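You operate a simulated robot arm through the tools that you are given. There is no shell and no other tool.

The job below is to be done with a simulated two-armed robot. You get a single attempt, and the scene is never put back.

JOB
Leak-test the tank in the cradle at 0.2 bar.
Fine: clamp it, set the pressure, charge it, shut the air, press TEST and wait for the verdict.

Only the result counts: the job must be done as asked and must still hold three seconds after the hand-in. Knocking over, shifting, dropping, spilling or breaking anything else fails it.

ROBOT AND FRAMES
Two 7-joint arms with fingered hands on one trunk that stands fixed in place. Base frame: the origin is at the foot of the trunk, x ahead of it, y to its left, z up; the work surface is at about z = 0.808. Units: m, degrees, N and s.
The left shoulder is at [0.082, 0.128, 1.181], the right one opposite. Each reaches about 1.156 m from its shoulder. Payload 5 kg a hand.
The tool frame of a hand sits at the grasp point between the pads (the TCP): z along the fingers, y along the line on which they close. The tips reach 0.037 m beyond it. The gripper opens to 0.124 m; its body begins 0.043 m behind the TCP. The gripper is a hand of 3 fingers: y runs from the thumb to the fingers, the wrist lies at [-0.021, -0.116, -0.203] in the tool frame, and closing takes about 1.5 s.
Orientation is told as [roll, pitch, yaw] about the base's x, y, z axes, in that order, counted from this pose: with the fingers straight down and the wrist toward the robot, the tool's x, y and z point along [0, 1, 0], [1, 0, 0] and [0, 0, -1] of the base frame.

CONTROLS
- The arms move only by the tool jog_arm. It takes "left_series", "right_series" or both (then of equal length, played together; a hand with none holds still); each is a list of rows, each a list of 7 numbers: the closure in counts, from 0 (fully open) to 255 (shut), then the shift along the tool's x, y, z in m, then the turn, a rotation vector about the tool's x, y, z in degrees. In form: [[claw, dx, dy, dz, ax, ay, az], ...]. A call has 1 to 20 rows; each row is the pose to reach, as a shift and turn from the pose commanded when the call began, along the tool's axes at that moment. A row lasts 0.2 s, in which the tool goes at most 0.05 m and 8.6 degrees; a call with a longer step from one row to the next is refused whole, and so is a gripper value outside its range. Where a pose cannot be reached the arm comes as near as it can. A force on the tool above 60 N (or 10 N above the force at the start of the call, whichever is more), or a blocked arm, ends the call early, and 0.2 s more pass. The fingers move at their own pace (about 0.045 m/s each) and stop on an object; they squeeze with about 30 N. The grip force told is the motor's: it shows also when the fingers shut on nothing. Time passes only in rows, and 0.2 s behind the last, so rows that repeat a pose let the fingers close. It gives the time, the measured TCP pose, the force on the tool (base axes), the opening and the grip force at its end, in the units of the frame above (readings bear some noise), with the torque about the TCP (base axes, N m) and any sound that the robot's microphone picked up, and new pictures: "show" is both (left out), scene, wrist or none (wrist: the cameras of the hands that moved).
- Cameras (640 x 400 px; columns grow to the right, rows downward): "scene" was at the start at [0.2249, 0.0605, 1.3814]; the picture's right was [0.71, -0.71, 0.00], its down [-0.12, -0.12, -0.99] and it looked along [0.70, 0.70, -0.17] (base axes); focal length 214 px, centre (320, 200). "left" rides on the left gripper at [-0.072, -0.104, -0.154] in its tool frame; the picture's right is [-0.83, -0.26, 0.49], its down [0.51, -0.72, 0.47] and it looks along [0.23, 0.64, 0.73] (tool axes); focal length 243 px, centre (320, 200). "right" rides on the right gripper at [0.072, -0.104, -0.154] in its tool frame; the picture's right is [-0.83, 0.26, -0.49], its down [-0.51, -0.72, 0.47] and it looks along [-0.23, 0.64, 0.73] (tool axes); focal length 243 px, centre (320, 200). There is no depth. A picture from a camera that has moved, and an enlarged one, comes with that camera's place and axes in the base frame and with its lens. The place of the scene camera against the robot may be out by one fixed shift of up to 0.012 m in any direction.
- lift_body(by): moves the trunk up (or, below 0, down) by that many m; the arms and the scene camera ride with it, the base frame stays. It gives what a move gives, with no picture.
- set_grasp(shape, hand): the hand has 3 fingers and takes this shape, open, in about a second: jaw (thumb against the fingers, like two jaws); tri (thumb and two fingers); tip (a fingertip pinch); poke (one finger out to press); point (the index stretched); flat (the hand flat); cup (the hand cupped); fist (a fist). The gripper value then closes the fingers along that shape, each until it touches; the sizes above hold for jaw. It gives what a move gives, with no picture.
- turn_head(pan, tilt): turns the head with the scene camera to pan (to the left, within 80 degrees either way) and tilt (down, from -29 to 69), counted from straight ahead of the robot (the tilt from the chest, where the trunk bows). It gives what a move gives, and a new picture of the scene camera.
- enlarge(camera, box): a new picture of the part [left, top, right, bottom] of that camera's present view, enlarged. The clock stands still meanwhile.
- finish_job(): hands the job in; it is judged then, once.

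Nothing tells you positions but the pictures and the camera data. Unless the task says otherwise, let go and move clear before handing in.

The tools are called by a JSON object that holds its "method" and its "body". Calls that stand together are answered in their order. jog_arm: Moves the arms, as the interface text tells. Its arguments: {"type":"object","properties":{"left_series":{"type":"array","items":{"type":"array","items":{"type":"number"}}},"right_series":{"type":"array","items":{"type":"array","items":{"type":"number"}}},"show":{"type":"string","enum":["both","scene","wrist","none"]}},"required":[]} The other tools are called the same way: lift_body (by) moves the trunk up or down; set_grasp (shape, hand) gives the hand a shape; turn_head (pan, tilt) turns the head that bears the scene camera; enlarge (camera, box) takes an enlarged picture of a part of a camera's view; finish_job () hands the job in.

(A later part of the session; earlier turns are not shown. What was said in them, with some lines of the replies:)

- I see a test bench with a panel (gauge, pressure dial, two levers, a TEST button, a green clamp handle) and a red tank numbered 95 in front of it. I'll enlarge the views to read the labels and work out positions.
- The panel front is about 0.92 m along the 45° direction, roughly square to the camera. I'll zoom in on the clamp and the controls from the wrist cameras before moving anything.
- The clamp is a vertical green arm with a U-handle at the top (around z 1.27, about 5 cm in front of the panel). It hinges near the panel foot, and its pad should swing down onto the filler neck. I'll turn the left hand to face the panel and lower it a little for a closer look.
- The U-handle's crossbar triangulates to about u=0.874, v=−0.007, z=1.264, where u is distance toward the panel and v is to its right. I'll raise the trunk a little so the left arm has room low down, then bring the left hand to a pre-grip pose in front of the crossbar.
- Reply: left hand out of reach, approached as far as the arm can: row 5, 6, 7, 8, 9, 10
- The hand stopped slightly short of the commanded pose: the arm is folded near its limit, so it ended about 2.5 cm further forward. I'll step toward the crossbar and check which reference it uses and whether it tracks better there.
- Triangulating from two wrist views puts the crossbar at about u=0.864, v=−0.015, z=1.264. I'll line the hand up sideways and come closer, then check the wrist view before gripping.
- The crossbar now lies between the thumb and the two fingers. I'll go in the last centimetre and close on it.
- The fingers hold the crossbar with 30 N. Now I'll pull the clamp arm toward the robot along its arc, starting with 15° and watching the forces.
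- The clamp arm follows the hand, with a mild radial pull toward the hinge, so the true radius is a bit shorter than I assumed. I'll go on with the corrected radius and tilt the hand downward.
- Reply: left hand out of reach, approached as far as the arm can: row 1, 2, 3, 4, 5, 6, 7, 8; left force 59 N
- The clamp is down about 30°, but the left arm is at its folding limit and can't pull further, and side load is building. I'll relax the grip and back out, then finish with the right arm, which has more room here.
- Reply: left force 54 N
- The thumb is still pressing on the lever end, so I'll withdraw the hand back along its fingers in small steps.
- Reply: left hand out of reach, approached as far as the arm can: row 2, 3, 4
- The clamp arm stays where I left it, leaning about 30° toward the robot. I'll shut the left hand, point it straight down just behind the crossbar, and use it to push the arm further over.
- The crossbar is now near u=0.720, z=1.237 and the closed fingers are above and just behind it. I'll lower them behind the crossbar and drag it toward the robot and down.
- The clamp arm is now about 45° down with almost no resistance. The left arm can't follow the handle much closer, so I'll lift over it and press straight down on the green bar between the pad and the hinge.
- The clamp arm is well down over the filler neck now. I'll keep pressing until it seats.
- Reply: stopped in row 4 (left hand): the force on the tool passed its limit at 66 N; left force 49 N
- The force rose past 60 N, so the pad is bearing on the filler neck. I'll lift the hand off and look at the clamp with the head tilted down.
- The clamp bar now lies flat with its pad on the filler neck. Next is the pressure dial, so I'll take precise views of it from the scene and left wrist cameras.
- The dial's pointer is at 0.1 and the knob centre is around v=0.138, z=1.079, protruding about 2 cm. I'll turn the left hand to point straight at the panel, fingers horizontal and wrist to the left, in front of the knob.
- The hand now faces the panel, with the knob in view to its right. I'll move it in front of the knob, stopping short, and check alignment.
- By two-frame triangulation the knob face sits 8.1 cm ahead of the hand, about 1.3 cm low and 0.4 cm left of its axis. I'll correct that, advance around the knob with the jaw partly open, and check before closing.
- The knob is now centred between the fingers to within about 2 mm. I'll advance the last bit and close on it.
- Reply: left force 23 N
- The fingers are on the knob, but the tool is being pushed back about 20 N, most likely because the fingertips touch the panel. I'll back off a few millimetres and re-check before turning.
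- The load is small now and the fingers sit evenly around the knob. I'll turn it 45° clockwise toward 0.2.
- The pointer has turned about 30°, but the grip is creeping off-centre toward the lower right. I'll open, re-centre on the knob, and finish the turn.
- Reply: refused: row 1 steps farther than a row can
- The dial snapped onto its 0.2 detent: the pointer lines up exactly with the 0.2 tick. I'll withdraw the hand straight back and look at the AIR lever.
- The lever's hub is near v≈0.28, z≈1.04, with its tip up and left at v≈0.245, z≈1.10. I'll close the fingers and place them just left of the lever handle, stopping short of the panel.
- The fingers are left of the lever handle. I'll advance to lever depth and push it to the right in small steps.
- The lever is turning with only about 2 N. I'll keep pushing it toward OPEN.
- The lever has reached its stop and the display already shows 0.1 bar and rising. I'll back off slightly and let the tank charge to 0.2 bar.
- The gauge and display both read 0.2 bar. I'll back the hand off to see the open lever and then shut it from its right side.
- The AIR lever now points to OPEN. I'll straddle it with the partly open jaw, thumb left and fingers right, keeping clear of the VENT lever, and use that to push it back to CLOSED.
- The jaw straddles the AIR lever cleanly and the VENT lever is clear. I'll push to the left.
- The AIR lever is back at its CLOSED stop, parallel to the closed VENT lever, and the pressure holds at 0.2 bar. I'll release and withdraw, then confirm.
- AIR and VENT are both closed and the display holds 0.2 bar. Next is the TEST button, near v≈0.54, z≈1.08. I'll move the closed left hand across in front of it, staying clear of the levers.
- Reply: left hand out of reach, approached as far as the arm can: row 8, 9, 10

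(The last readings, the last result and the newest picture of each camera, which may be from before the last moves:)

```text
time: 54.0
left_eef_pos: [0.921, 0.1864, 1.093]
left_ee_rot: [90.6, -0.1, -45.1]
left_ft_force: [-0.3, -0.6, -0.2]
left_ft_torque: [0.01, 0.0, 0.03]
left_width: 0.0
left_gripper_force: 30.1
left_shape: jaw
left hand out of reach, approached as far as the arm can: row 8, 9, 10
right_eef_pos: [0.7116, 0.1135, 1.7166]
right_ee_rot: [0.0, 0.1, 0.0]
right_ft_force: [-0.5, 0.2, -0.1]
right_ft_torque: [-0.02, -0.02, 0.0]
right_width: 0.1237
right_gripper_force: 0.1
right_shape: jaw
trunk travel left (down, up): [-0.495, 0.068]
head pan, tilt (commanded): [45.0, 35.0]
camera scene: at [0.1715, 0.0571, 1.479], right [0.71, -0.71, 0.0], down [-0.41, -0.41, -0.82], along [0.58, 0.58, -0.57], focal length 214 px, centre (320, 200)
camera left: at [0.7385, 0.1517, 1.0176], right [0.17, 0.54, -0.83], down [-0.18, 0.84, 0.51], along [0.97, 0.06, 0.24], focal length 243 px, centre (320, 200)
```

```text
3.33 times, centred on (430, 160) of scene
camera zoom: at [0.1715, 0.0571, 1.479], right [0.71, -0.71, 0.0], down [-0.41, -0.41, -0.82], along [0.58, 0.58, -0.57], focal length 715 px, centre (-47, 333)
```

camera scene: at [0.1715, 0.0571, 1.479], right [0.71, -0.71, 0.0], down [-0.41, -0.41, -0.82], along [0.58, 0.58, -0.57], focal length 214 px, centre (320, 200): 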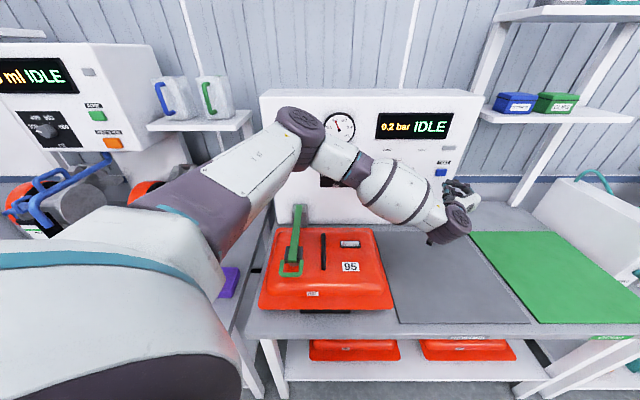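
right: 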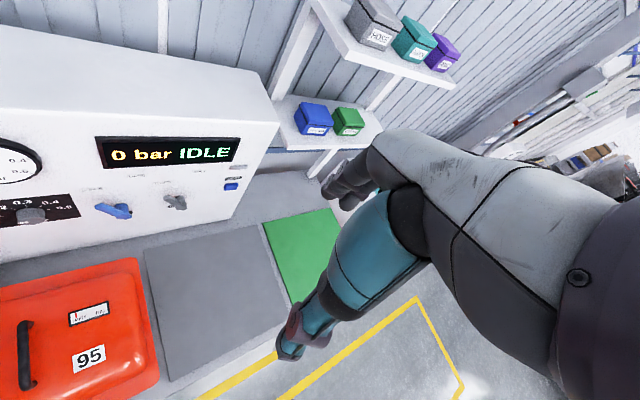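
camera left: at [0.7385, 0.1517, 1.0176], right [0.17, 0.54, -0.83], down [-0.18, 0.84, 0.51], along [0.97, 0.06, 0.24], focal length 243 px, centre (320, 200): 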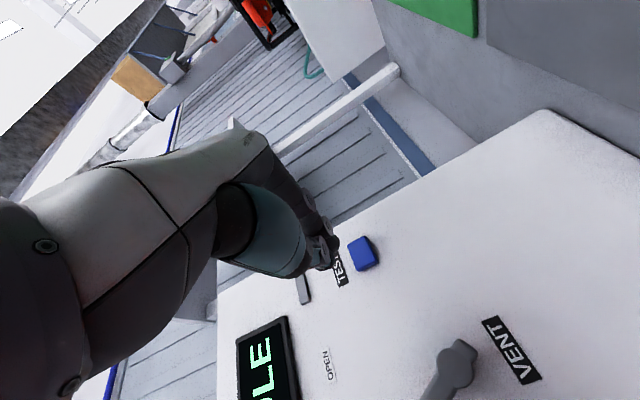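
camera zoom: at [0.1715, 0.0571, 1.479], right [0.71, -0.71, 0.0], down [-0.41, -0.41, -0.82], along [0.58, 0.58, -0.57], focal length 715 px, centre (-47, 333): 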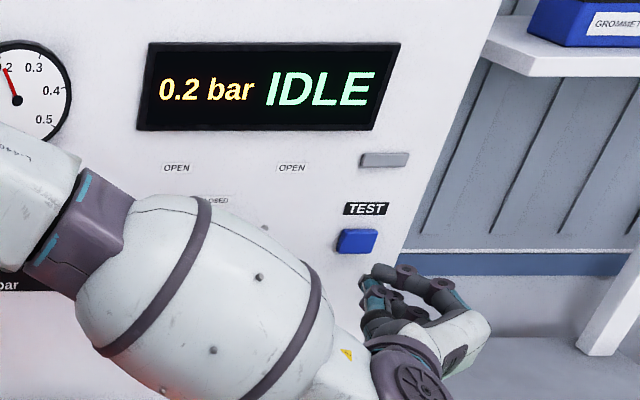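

The left hand is at its wrist limit here; the button is about 2.8 cm further right. I'll turn the hand about 30° to the right, which relaxes the wrist, and approach the button at that slight angle.

{"method": "jog_arm", "body": {"left_series": [[255, -0.0025, -0.003, 0.004, -7.5, 0, 0], [255, -0.005, -0.006, 0.01, -15, 0, 0], [255, -0.0075, -0.009, 0.02, -22.5, 0, 0], [255, -0.01, -0.0118, 0.03, -30, 0, 0], [255, -0.01, -0.0118, 0.04, -30, 0, 0], [255, -0.01, -0.0118, 0.04, -30, 0, 0]], "show": "both"}}

{"method": "enlarge", "body": {"camera": "left", "box": [250, 130, 430, 310]}}

{"method": "enlarge", "body": {"camera": "scene", "box": [370, 100, 490, 220]}}

```text
time: 55.4
left_eef_pos: [0.9408, 0.2231, 1.0844]
left_ee_rot: [90.5, 0.2, -75.0]
left_ft_force: [-0.7, -0.2, 0.1]
left_ft_torque: [0.02, 0.02, -0.01]
left_width: 0.0002
left_gripper_force: 29.8
left_shape: jaw
right_eef_pos: [0.7108, 0.1125, 1.7168]
right_ee_rot: [0.0, -0.1, 0.0]
right_ft_force: [-0.1, -1.4, 0.1]
right_ft_torque: [0.0, 0.03, 0.03]
right_width: 0.1237
right_gripper_force: 0.2
right_shape: jaw
trunk travel left (down, up): [-0.495, 0.068]
head pan, tilt (commanded): [45.0, 35.0]
camera scene: at [0.171, 0.0565, 1.4791], right [0.71, -0.71, 0.0], down [-0.41, -0.41, -0.82], along [0.58, 0.58, -0.57], focal length 214 px, centre (320, 200)
camera left: at [0.765, 0.2841, 1.0095], right [0.42, 0.38, -0.82], down [0.26, 0.82, 0.51], along [0.87, -0.43, 0.24], focal length 243 px, centre (320, 200)
```

scene: 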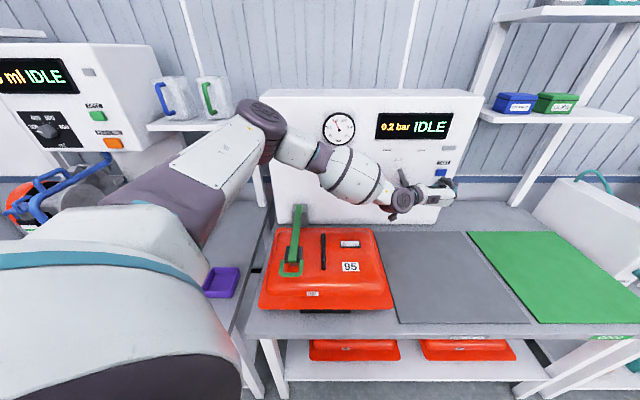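
left: 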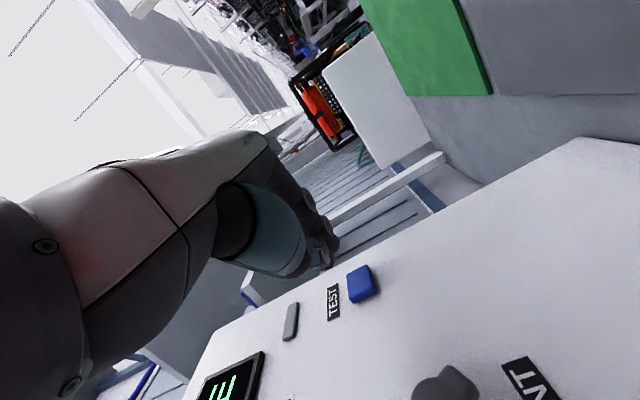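

```text
2.22 times, centred on (340, 220) of left
camera zoom: at [0.765, 0.2841, 1.0095], right [0.42, 0.38, -0.82], down [0.26, 0.82, 0.51], along [0.87, -0.43, 0.24], focal length 539 px, centre (276, 156)
```

zoom: 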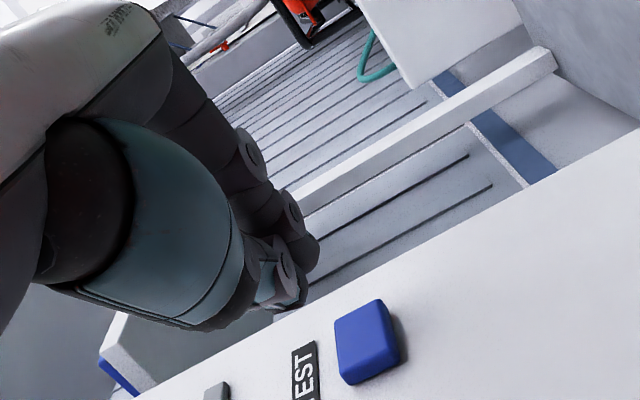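

```text
3.33 times, centred on (430, 160) of scene
camera zoom: at [0.171, 0.0565, 1.4791], right [0.71, -0.71, 0.0], down [-0.41, -0.41, -0.82], along [0.58, 0.58, -0.57], focal length 715 px, centre (-47, 333)
```

zoom: 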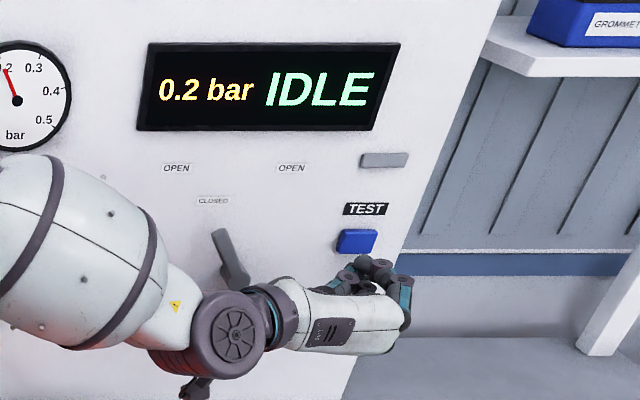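

The button front works out to about v=0.545, z=1.083, and the fingertips are about 5 cm short of it. I'll close in and stop just before contact to check alignment.

{"method": "jog_arm", "body": {"left_series": [[255, 0, 0.0065, 0.0238, 0, 0, 0], [255, 0, 0.0015, 0.0325, 0, 0, 0], [255, 0, 0.0, 0.036, 0, 0, 0], [255, 0, 0.0, 0.036, 0, 0, 0]], "show": "none"}}

{"method": "enlarge", "body": {"camera": "left", "box": [250, 150, 430, 330]}}

{"method": "enlarge", "body": {"camera": "scene", "box": [400, 130, 470, 200]}}

```text
time: 56.4
left_eef_pos: [0.9745, 0.2326, 1.0838]
left_ee_rot: [90.6, 0.1, -75.0]
left_ft_force: [0.6, -0.9, -0.3]
left_ft_torque: [-0.01, -0.04, -0.04]
left_width: 0.0
left_gripper_force: 30.1
left_shape: jaw
right_eef_pos: [0.7119, 0.1135, 1.7167]
right_ee_rot: [0.0, 0.0, 0.0]
right_ft_force: [-0.8, -0.2, -0.5]
right_ft_torque: [0.0, 0.03, 0.01]
right_width: 0.1237
right_gripper_force: 0.1
right_shape: jaw
trunk travel left (down, up): [-0.495, 0.068]
head pan, tilt (commanded): [45.0, 35.0]
```

```text
2.22 times, centred on (340, 240) of left
camera zoom: at [0.7998, 0.2926, 1.0098], right [0.42, 0.38, -0.82], down [0.26, 0.82, 0.51], along [0.87, -0.43, 0.24], focal length 539 px, centre (276, 111)
```

zoom: 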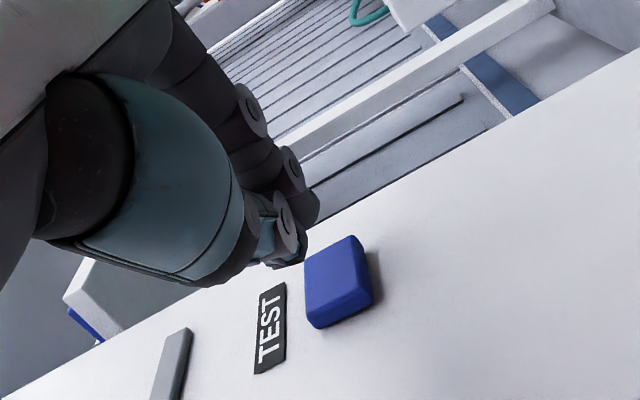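

```text
5.71 times, centred on (435, 165) of scene
camera zoom: at [0.1712, 0.0564, 1.479], right [0.71, -0.71, 0.0], down [-0.41, -0.41, -0.82], along [0.58, 0.58, -0.57], focal length 1226 px, centre (-337, 400)
```

zoom: 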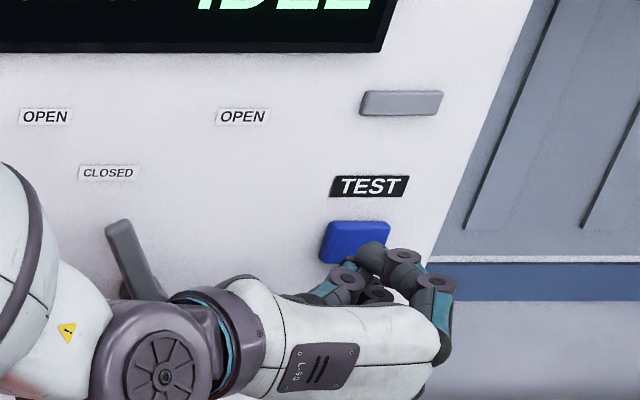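

Aligned with the button, tips about 2.5 cm away. Pressing straight in now.

{"method": "jog_arm", "body": {"left_series": [[255, 0, -0.004, 0.0069, 0, 0, 0], [255, 0, -0.008, 0.0139, 0, 0, 0], [255, 0, -0.011, 0.0191, 0, 0, 0], [255, 0, -0.013, 0.0225, 0, 0, 0], [255, 0, -0.015, 0.026, 0, 0, 0]], "show": "none"}}

{"method": "enlarge", "body": {"camera": "scene", "box": [310, 90, 470, 210]}}

{"method": "enlarge", "body": {"camera": "left", "box": [250, 150, 430, 330]}}

```text
time: 57.6
left_eef_pos: [0.9951, 0.2551, 1.0844]
left_ee_rot: [90.7, 0.2, -75.0]
left_ft_force: [-3.7, 1.2, -1.2]
left_ft_torque: [0.01, 0.01, 0.12]
left_width: 0.0001
left_gripper_force: 29.9
left_shape: jaw
right_eef_pos: [0.7103, 0.1133, 1.7179]
right_ee_rot: [0.0, 0.0, 0.0]
right_ft_force: [-0.5, 0.2, -0.9]
right_ft_torque: [-0.01, 0.02, -0.01]
right_width: 0.1234
right_gripper_force: 0.1
right_shape: jaw
trunk travel left (down, up): [-0.495, 0.068]
head pan, tilt (commanded): [45.0, 35.0]
```

```text
3.33 times, centred on (390, 150) of scene
camera zoom: at [0.1703, 0.0571, 1.4791], right [0.71, -0.71, 0.0], down [-0.41, -0.41, -0.82], along [0.58, 0.58, -0.57], focal length 715 px, centre (87, 367)
```

zoom: 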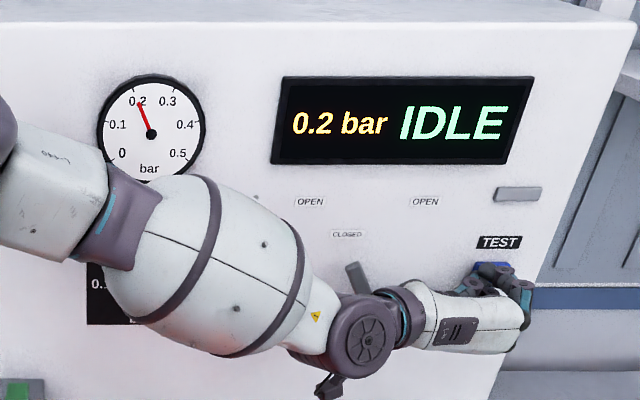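

```text
2.22 times, centred on (340, 240) of left
camera zoom: at [0.8205, 0.3149, 1.0099], right [0.42, 0.38, -0.82], down [0.26, 0.82, 0.51], along [0.87, -0.43, 0.24], focal length 539 px, centre (276, 111)
```

zoom: 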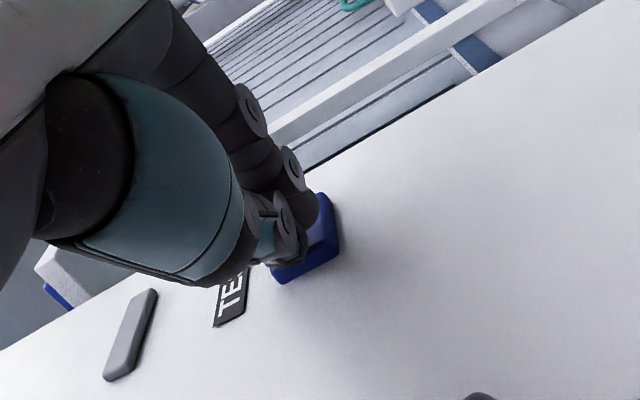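

{"method": "jog_arm", "body": {"left_series": [[255, 0, -0.0015, 0.0026, 0, 0, 0], [255, 0, -0.003, 0.0052, 0, 0, 0], [255, 0, -0.0045, 0.0078, 0, 0, 0], [255, 0, -0.006, 0.0104, 0, 0, 0], [255, 0, -0.006, 0.0104, 0, 0, 0]], "show": "none"}}

{"method": "enlarge", "body": {"camera": "scene", "box": [310, 90, 470, 210]}}

{"method": "enlarge", "body": {"camera": "left", "box": [250, 150, 430, 330]}}

```text
time: 58.8
left_eef_pos: [0.9995, 0.2611, 1.0844]
left_ee_rot: [90.6, 0.2, -75.1]
left_ft_force: [-34.8, -8.4, -8.6]
left_ft_torque: [-0.2, 0.13, 0.29]
left_width: 0.0001
left_gripper_force: 30.1
left_shape: jaw
right_eef_pos: [0.7054, 0.1126, 1.7201]
right_ee_rot: [0.0, -0.1, 0.1]
right_ft_force: [0.3, 0.3, 1.2]
right_ft_torque: [-0.01, 0.02, 0.0]
right_width: 0.1235
right_gripper_force: 0.0
right_shape: jaw
trunk travel left (down, up): [-0.495, 0.068]
head pan, tilt (commanded): [45.0, 35.0]
heard: click
```

```text
3.33 times, centred on (390, 150) of scene
camera zoom: at [0.1667, 0.056, 1.4794], right [0.71, -0.71, 0.0], down [-0.4, -0.41, -0.82], along [0.58, 0.58, -0.57], focal length 715 px, centre (87, 367)
```

zoom: 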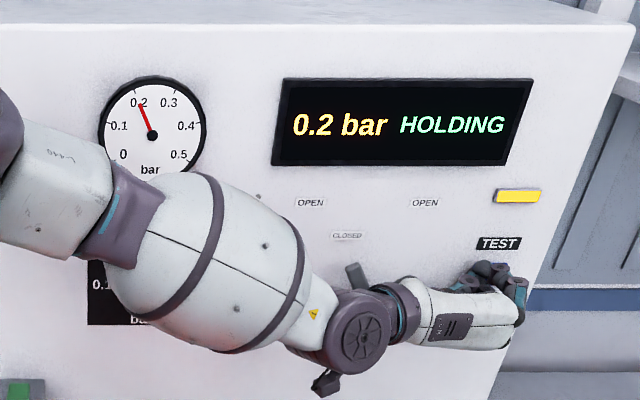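

```text
2.22 times, centred on (340, 240) of left
camera zoom: at [0.8252, 0.3218, 1.0108], right [0.42, 0.38, -0.82], down [0.27, 0.82, 0.51], along [0.87, -0.43, 0.24], focal length 539 px, centre (276, 111)
```

zoom: 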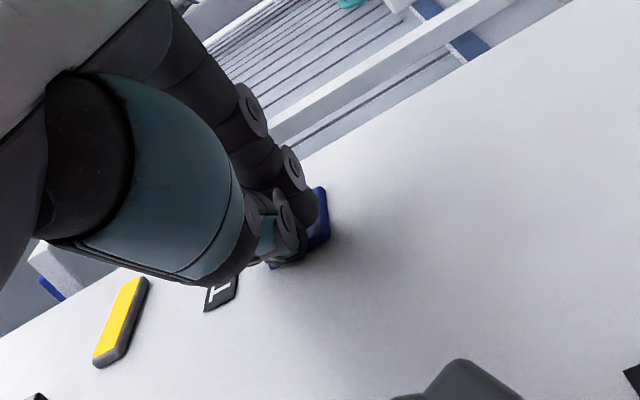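

A click sounded, the lamp turned yellow and the display shows HOLDING. I'll back off the button and wait for the verdict.

{"method": "jog_arm", "body": {"left_series": [[255, 0, 0.006, -0.0104, 0, 0, 0], [255, 0, 0.015, -0.026, 0, 0, 0], [255, 0, 0.03, -0.052, 0, 0, 0], [255, 0, 0.03, -0.052, 0, 0, 0], [255, 0, 0.03, -0.052, 0, 0, 0], [255, 0, 0.03, -0.052, 0, 0, 0], [255, 0, 0.03, -0.052, 0, 0, 0], [255, 0, 0.03, -0.052, 0, 0, 0]], "show": "none"}}

{"method": "enlarge", "body": {"camera": "scene", "box": [310, 90, 470, 210]}}

```text
time: 60.6
left_eef_pos: [0.961, 0.2203, 1.083]
left_ee_rot: [90.7, 0.1, -75.1]
left_ft_force: [0.1, 0.3, -0.7]
left_ft_torque: [0.03, 0.02, 0.04]
left_width: 0.0001
left_gripper_force: 29.6
left_shape: jaw
right_eef_pos: [0.7106, 0.1132, 1.7171]
right_ee_rot: [0.0, 0.0, 0.0]
right_ft_force: [-0.2, -0.5, 0.0]
right_ft_torque: [0.01, -0.01, -0.02]
right_width: 0.1238
right_gripper_force: 0.0
right_shape: jaw
trunk travel left (down, up): [-0.495, 0.068]
head pan, tilt (commanded): [45.0, 35.0]
```

```text
3.33 times, centred on (390, 150) of scene
camera zoom: at [0.1711, 0.0569, 1.479], right [0.71, -0.71, 0.0], down [-0.41, -0.41, -0.82], along [0.58, 0.58, -0.57], focal length 715 px, centre (87, 367)
```

zoom: 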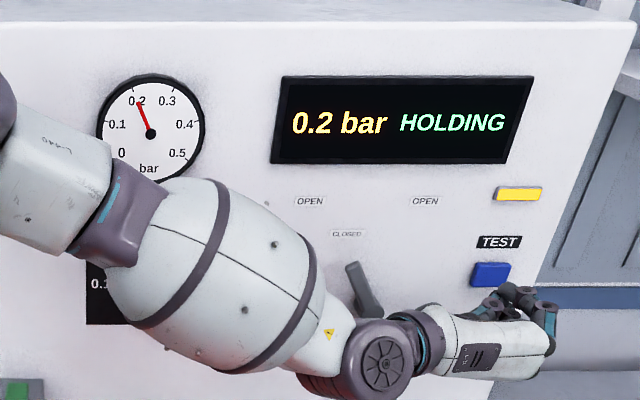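

Still HOLDING at 0.2 bar. I'll keep the hand where it is and let the test time run.

{"method": "jog_arm", "body": {"left_series": [[255, 0, 0, 0, 0, 0, 0], [255, 0, 0, 0, 0, 0, 0], [255, 0, 0, 0, 0, 0, 0], [255, 0, 0, 0, 0, 0, 0], [255, 0, 0, 0, 0, 0, 0], [255, 0, 0, 0, 0, 0, 0], [255, 0, 0, 0, 0, 0, 0], [255, 0, 0, 0, 0, 0, 0], [255, 0, 0, 0, 0, 0, 0], [255, 0, 0, 0, 0, 0, 0], [255, 0, 0, 0, 0, 0, 0], [255, 0, 0, 0, 0, 0, 0], [255, 0, 0, 0, 0, 0, 0], [255, 0, 0, 0, 0, 0, 0], [255, 0, 0, 0, 0, 0, 0]], "show": "none"}}

{"method": "enlarge", "body": {"camera": "scene", "box": [310, 90, 470, 210]}}

```text
time: 63.8
left_eef_pos: [0.962, 0.2196, 1.0836]
left_ee_rot: [90.7, 0.0, -75.0]
left_ft_force: [-0.4, 0.0, 0.3]
left_ft_torque: [0.0, 0.01, -0.01]
left_width: 0.0
left_gripper_force: 30.0
left_shape: jaw
right_eef_pos: [0.7112, 0.1138, 1.7171]
right_ee_rot: [0.0, 0.0, 0.1]
right_ft_force: [-0.3, -0.3, -0.1]
right_ft_torque: [0.0, 0.06, 0.04]
right_width: 0.1239
right_gripper_force: 0.1
right_shape: jaw
trunk travel left (down, up): [-0.495, 0.068]
head pan, tilt (commanded): [45.0, 35.0]
```

```text
3.33 times, centred on (390, 150) of scene
camera zoom: at [0.1709, 0.0569, 1.4791], right [0.71, -0.71, 0.0], down [-0.41, -0.41, -0.82], along [0.58, 0.58, -0.57], focal length 715 px, centre (87, 367)
```

zoom: 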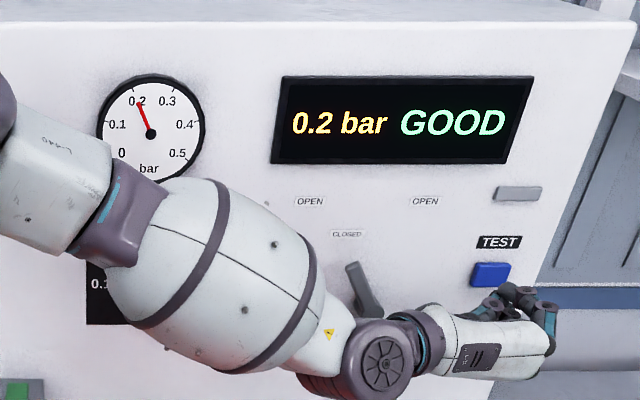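

The verdict is GOOD at 0.2 bar. I'll move the left arm clear of the panel, back toward the robot and up a little, then check everything once more.

{"method": "jog_arm", "body": {"left_series": [[255, 0.0, 0.002, -0.025, 0, 0, 0], [255, 0.0, 0.004, -0.05, 0, 0, 0], [255, 0.01, 0.005, -0.075, 0, 0, 0], [255, 0.03, 0.006, -0.1, 0, 0, 0], [200, 0.05, 0.0, -0.12, 0, 0, 0], [150, 0.07, -0.02, -0.13, 0, 0, 0], [100, 0.09, -0.04, -0.14, 0, 0, 0]], "show": "both"}}

{"method": "enlarge", "body": {"camera": "scene", "box": [250, 80, 490, 320]}}

```text
time: 65.4
left_eef_pos: [0.8134, 0.2226, 1.1736]
left_ee_rot: [90.7, 0.2, -75.0]
left_ft_force: [-0.1, 0.6, -0.3]
left_ft_torque: [-0.02, 0.03, -0.04]
left_width: 0.0435
left_gripper_force: 0.1
left_shape: jaw
right_eef_pos: [0.7082, 0.1138, 1.7181]
right_ee_rot: [0.0, -0.1, 0.0]
right_ft_force: [-0.6, 0.2, -0.4]
right_ft_torque: [-0.01, -0.01, -0.03]
right_width: 0.1239
right_gripper_force: 0.0
right_shape: jaw
trunk travel left (down, up): [-0.495, 0.068]
head pan, tilt (commanded): [45.0, 35.0]
camera scene: at [0.169, 0.0576, 1.4794], right [0.71, -0.71, 0.0], down [-0.4, -0.41, -0.82], along [0.58, 0.58, -0.57], focal length 214 px, centre (320, 200)
camera left: at [0.6388, 0.2833, 1.0991], right [0.42, 0.38, -0.82], down [0.26, 0.82, 0.51], along [0.87, -0.43, 0.24], focal length 243 px, centre (320, 200)
```

scene: 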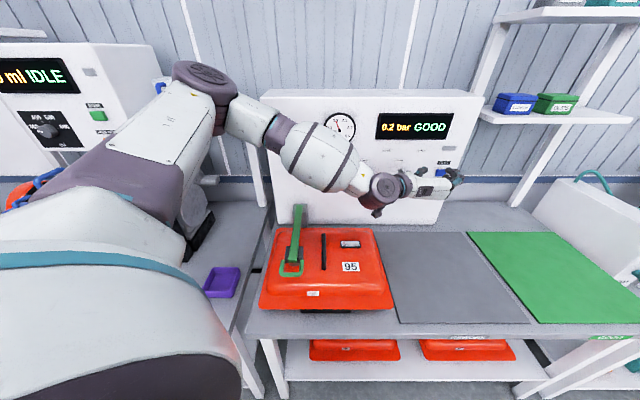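
left: 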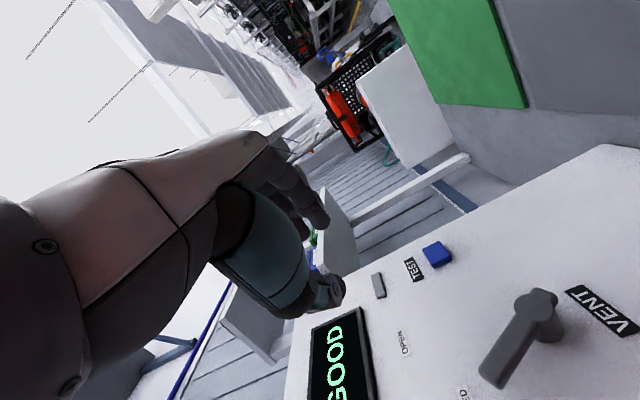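

```text
1.67 times, centred on (370, 200) of scene
camera zoom: at [0.169, 0.0576, 1.4794], right [0.71, -0.71, 0.0], down [-0.4, -0.41, -0.82], along [0.58, 0.58, -0.57], focal length 358 px, centre (237, 200)
```

zoom: 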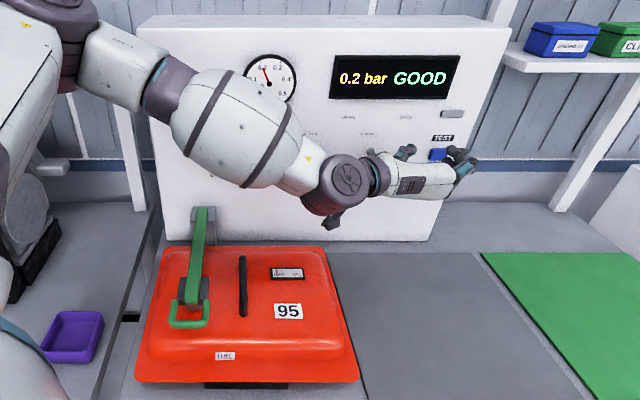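

{"method": "jog_arm", "body": {"left_series": [[60, 0.03, -0.005, -0.01, 0, 0, 0], [30, 0.06, -0.01, -0.02, 0, 0, 0], [0, 0.09, -0.02, -0.03, 0, 0, 0], [0, 0.12, -0.03, -0.04, 0, 0, 0], [0, 0.16, -0.04, -0.05, 0, 0, 0], [0, 0.2, -0.05, -0.06, 0, 0, 0], [0, 0.24, -0.06, -0.07, 0, 0, 0]], "show": "scene"}}

{"method": "enlarge", "body": {"camera": "scene", "box": [250, 80, 490, 320]}}

```text
time: 67.0
left_eef_pos: [0.7296, 0.2599, 1.412]
left_ee_rot: [90.7, 0.2, -75.0]
left_ft_force: [0.6, 0.9, -0.6]
left_ft_torque: [-0.01, 0.01, -0.01]
left_width: 0.1236
left_gripper_force: 0.0
left_shape: jaw
right_eef_pos: [0.7096, 0.1143, 1.7189]
right_ee_rot: [0.0, -0.1, 0.0]
right_ft_force: [-0.3, -0.5, 0.7]
right_ft_torque: [0.03, -0.03, 0.0]
right_width: 0.1237
right_gripper_force: 0.1
right_shape: jaw
trunk travel left (down, up): [-0.495, 0.068]
head pan, tilt (commanded): [45.0, 35.0]
camera scene: at [0.1693, 0.0566, 1.4794], right [0.71, -0.71, 0.0], down [-0.4, -0.41, -0.82], along [0.58, 0.58, -0.57], focal length 214 px, centre (320, 200)
```

scene: 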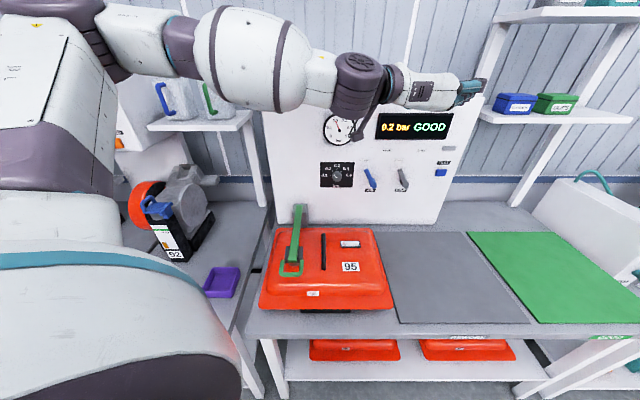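

```text
1.67 times, centred on (370, 200) of scene
camera zoom: at [0.1693, 0.0566, 1.4794], right [0.71, -0.71, 0.0], down [-0.4, -0.41, -0.82], along [0.58, 0.58, -0.57], focal length 358 px, centre (237, 200)
```

zoom: 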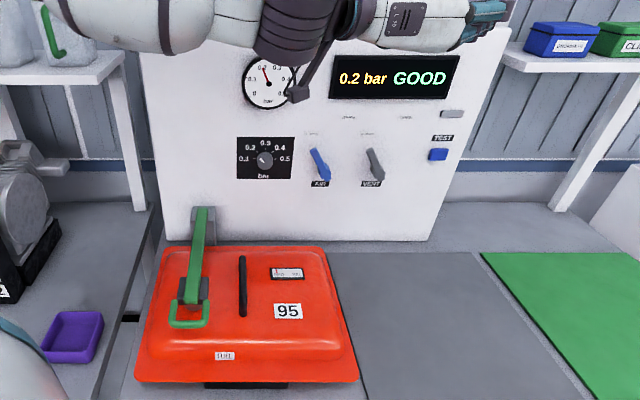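

The clamp is down, the dial is on 0.2, AIR and VENT are both closed, and the display reads "0.2 bar GOOD". Both hands are clear and nothing else has moved, so I'm handing in.

{"method": "finish_job", "body": {}}

```text
The job is handed in.
```

The leak test is done: the tester shows **GOOD** for tank 95 at 0.2 bar. I've handed the job in.

- **Clamp:** the clamp is down with its pad on the filler neck. I pressed it until the force passed 60 N.
- **Pressure:** the dial is on 0.2. I opened AIR and charged the tank until the gauge and display both read 0.2 bar.
- **Test:** I shut AIR, with VENT closed throughout, and pressed TEST. The display went to HOLDING and about five seconds later to GOOD, still at 0.2 bar.

I left the tank clamped and under pressure, since you didn't ask me to vent it. Both hands are clear of the bench, and the final pictures show nothing else moved.
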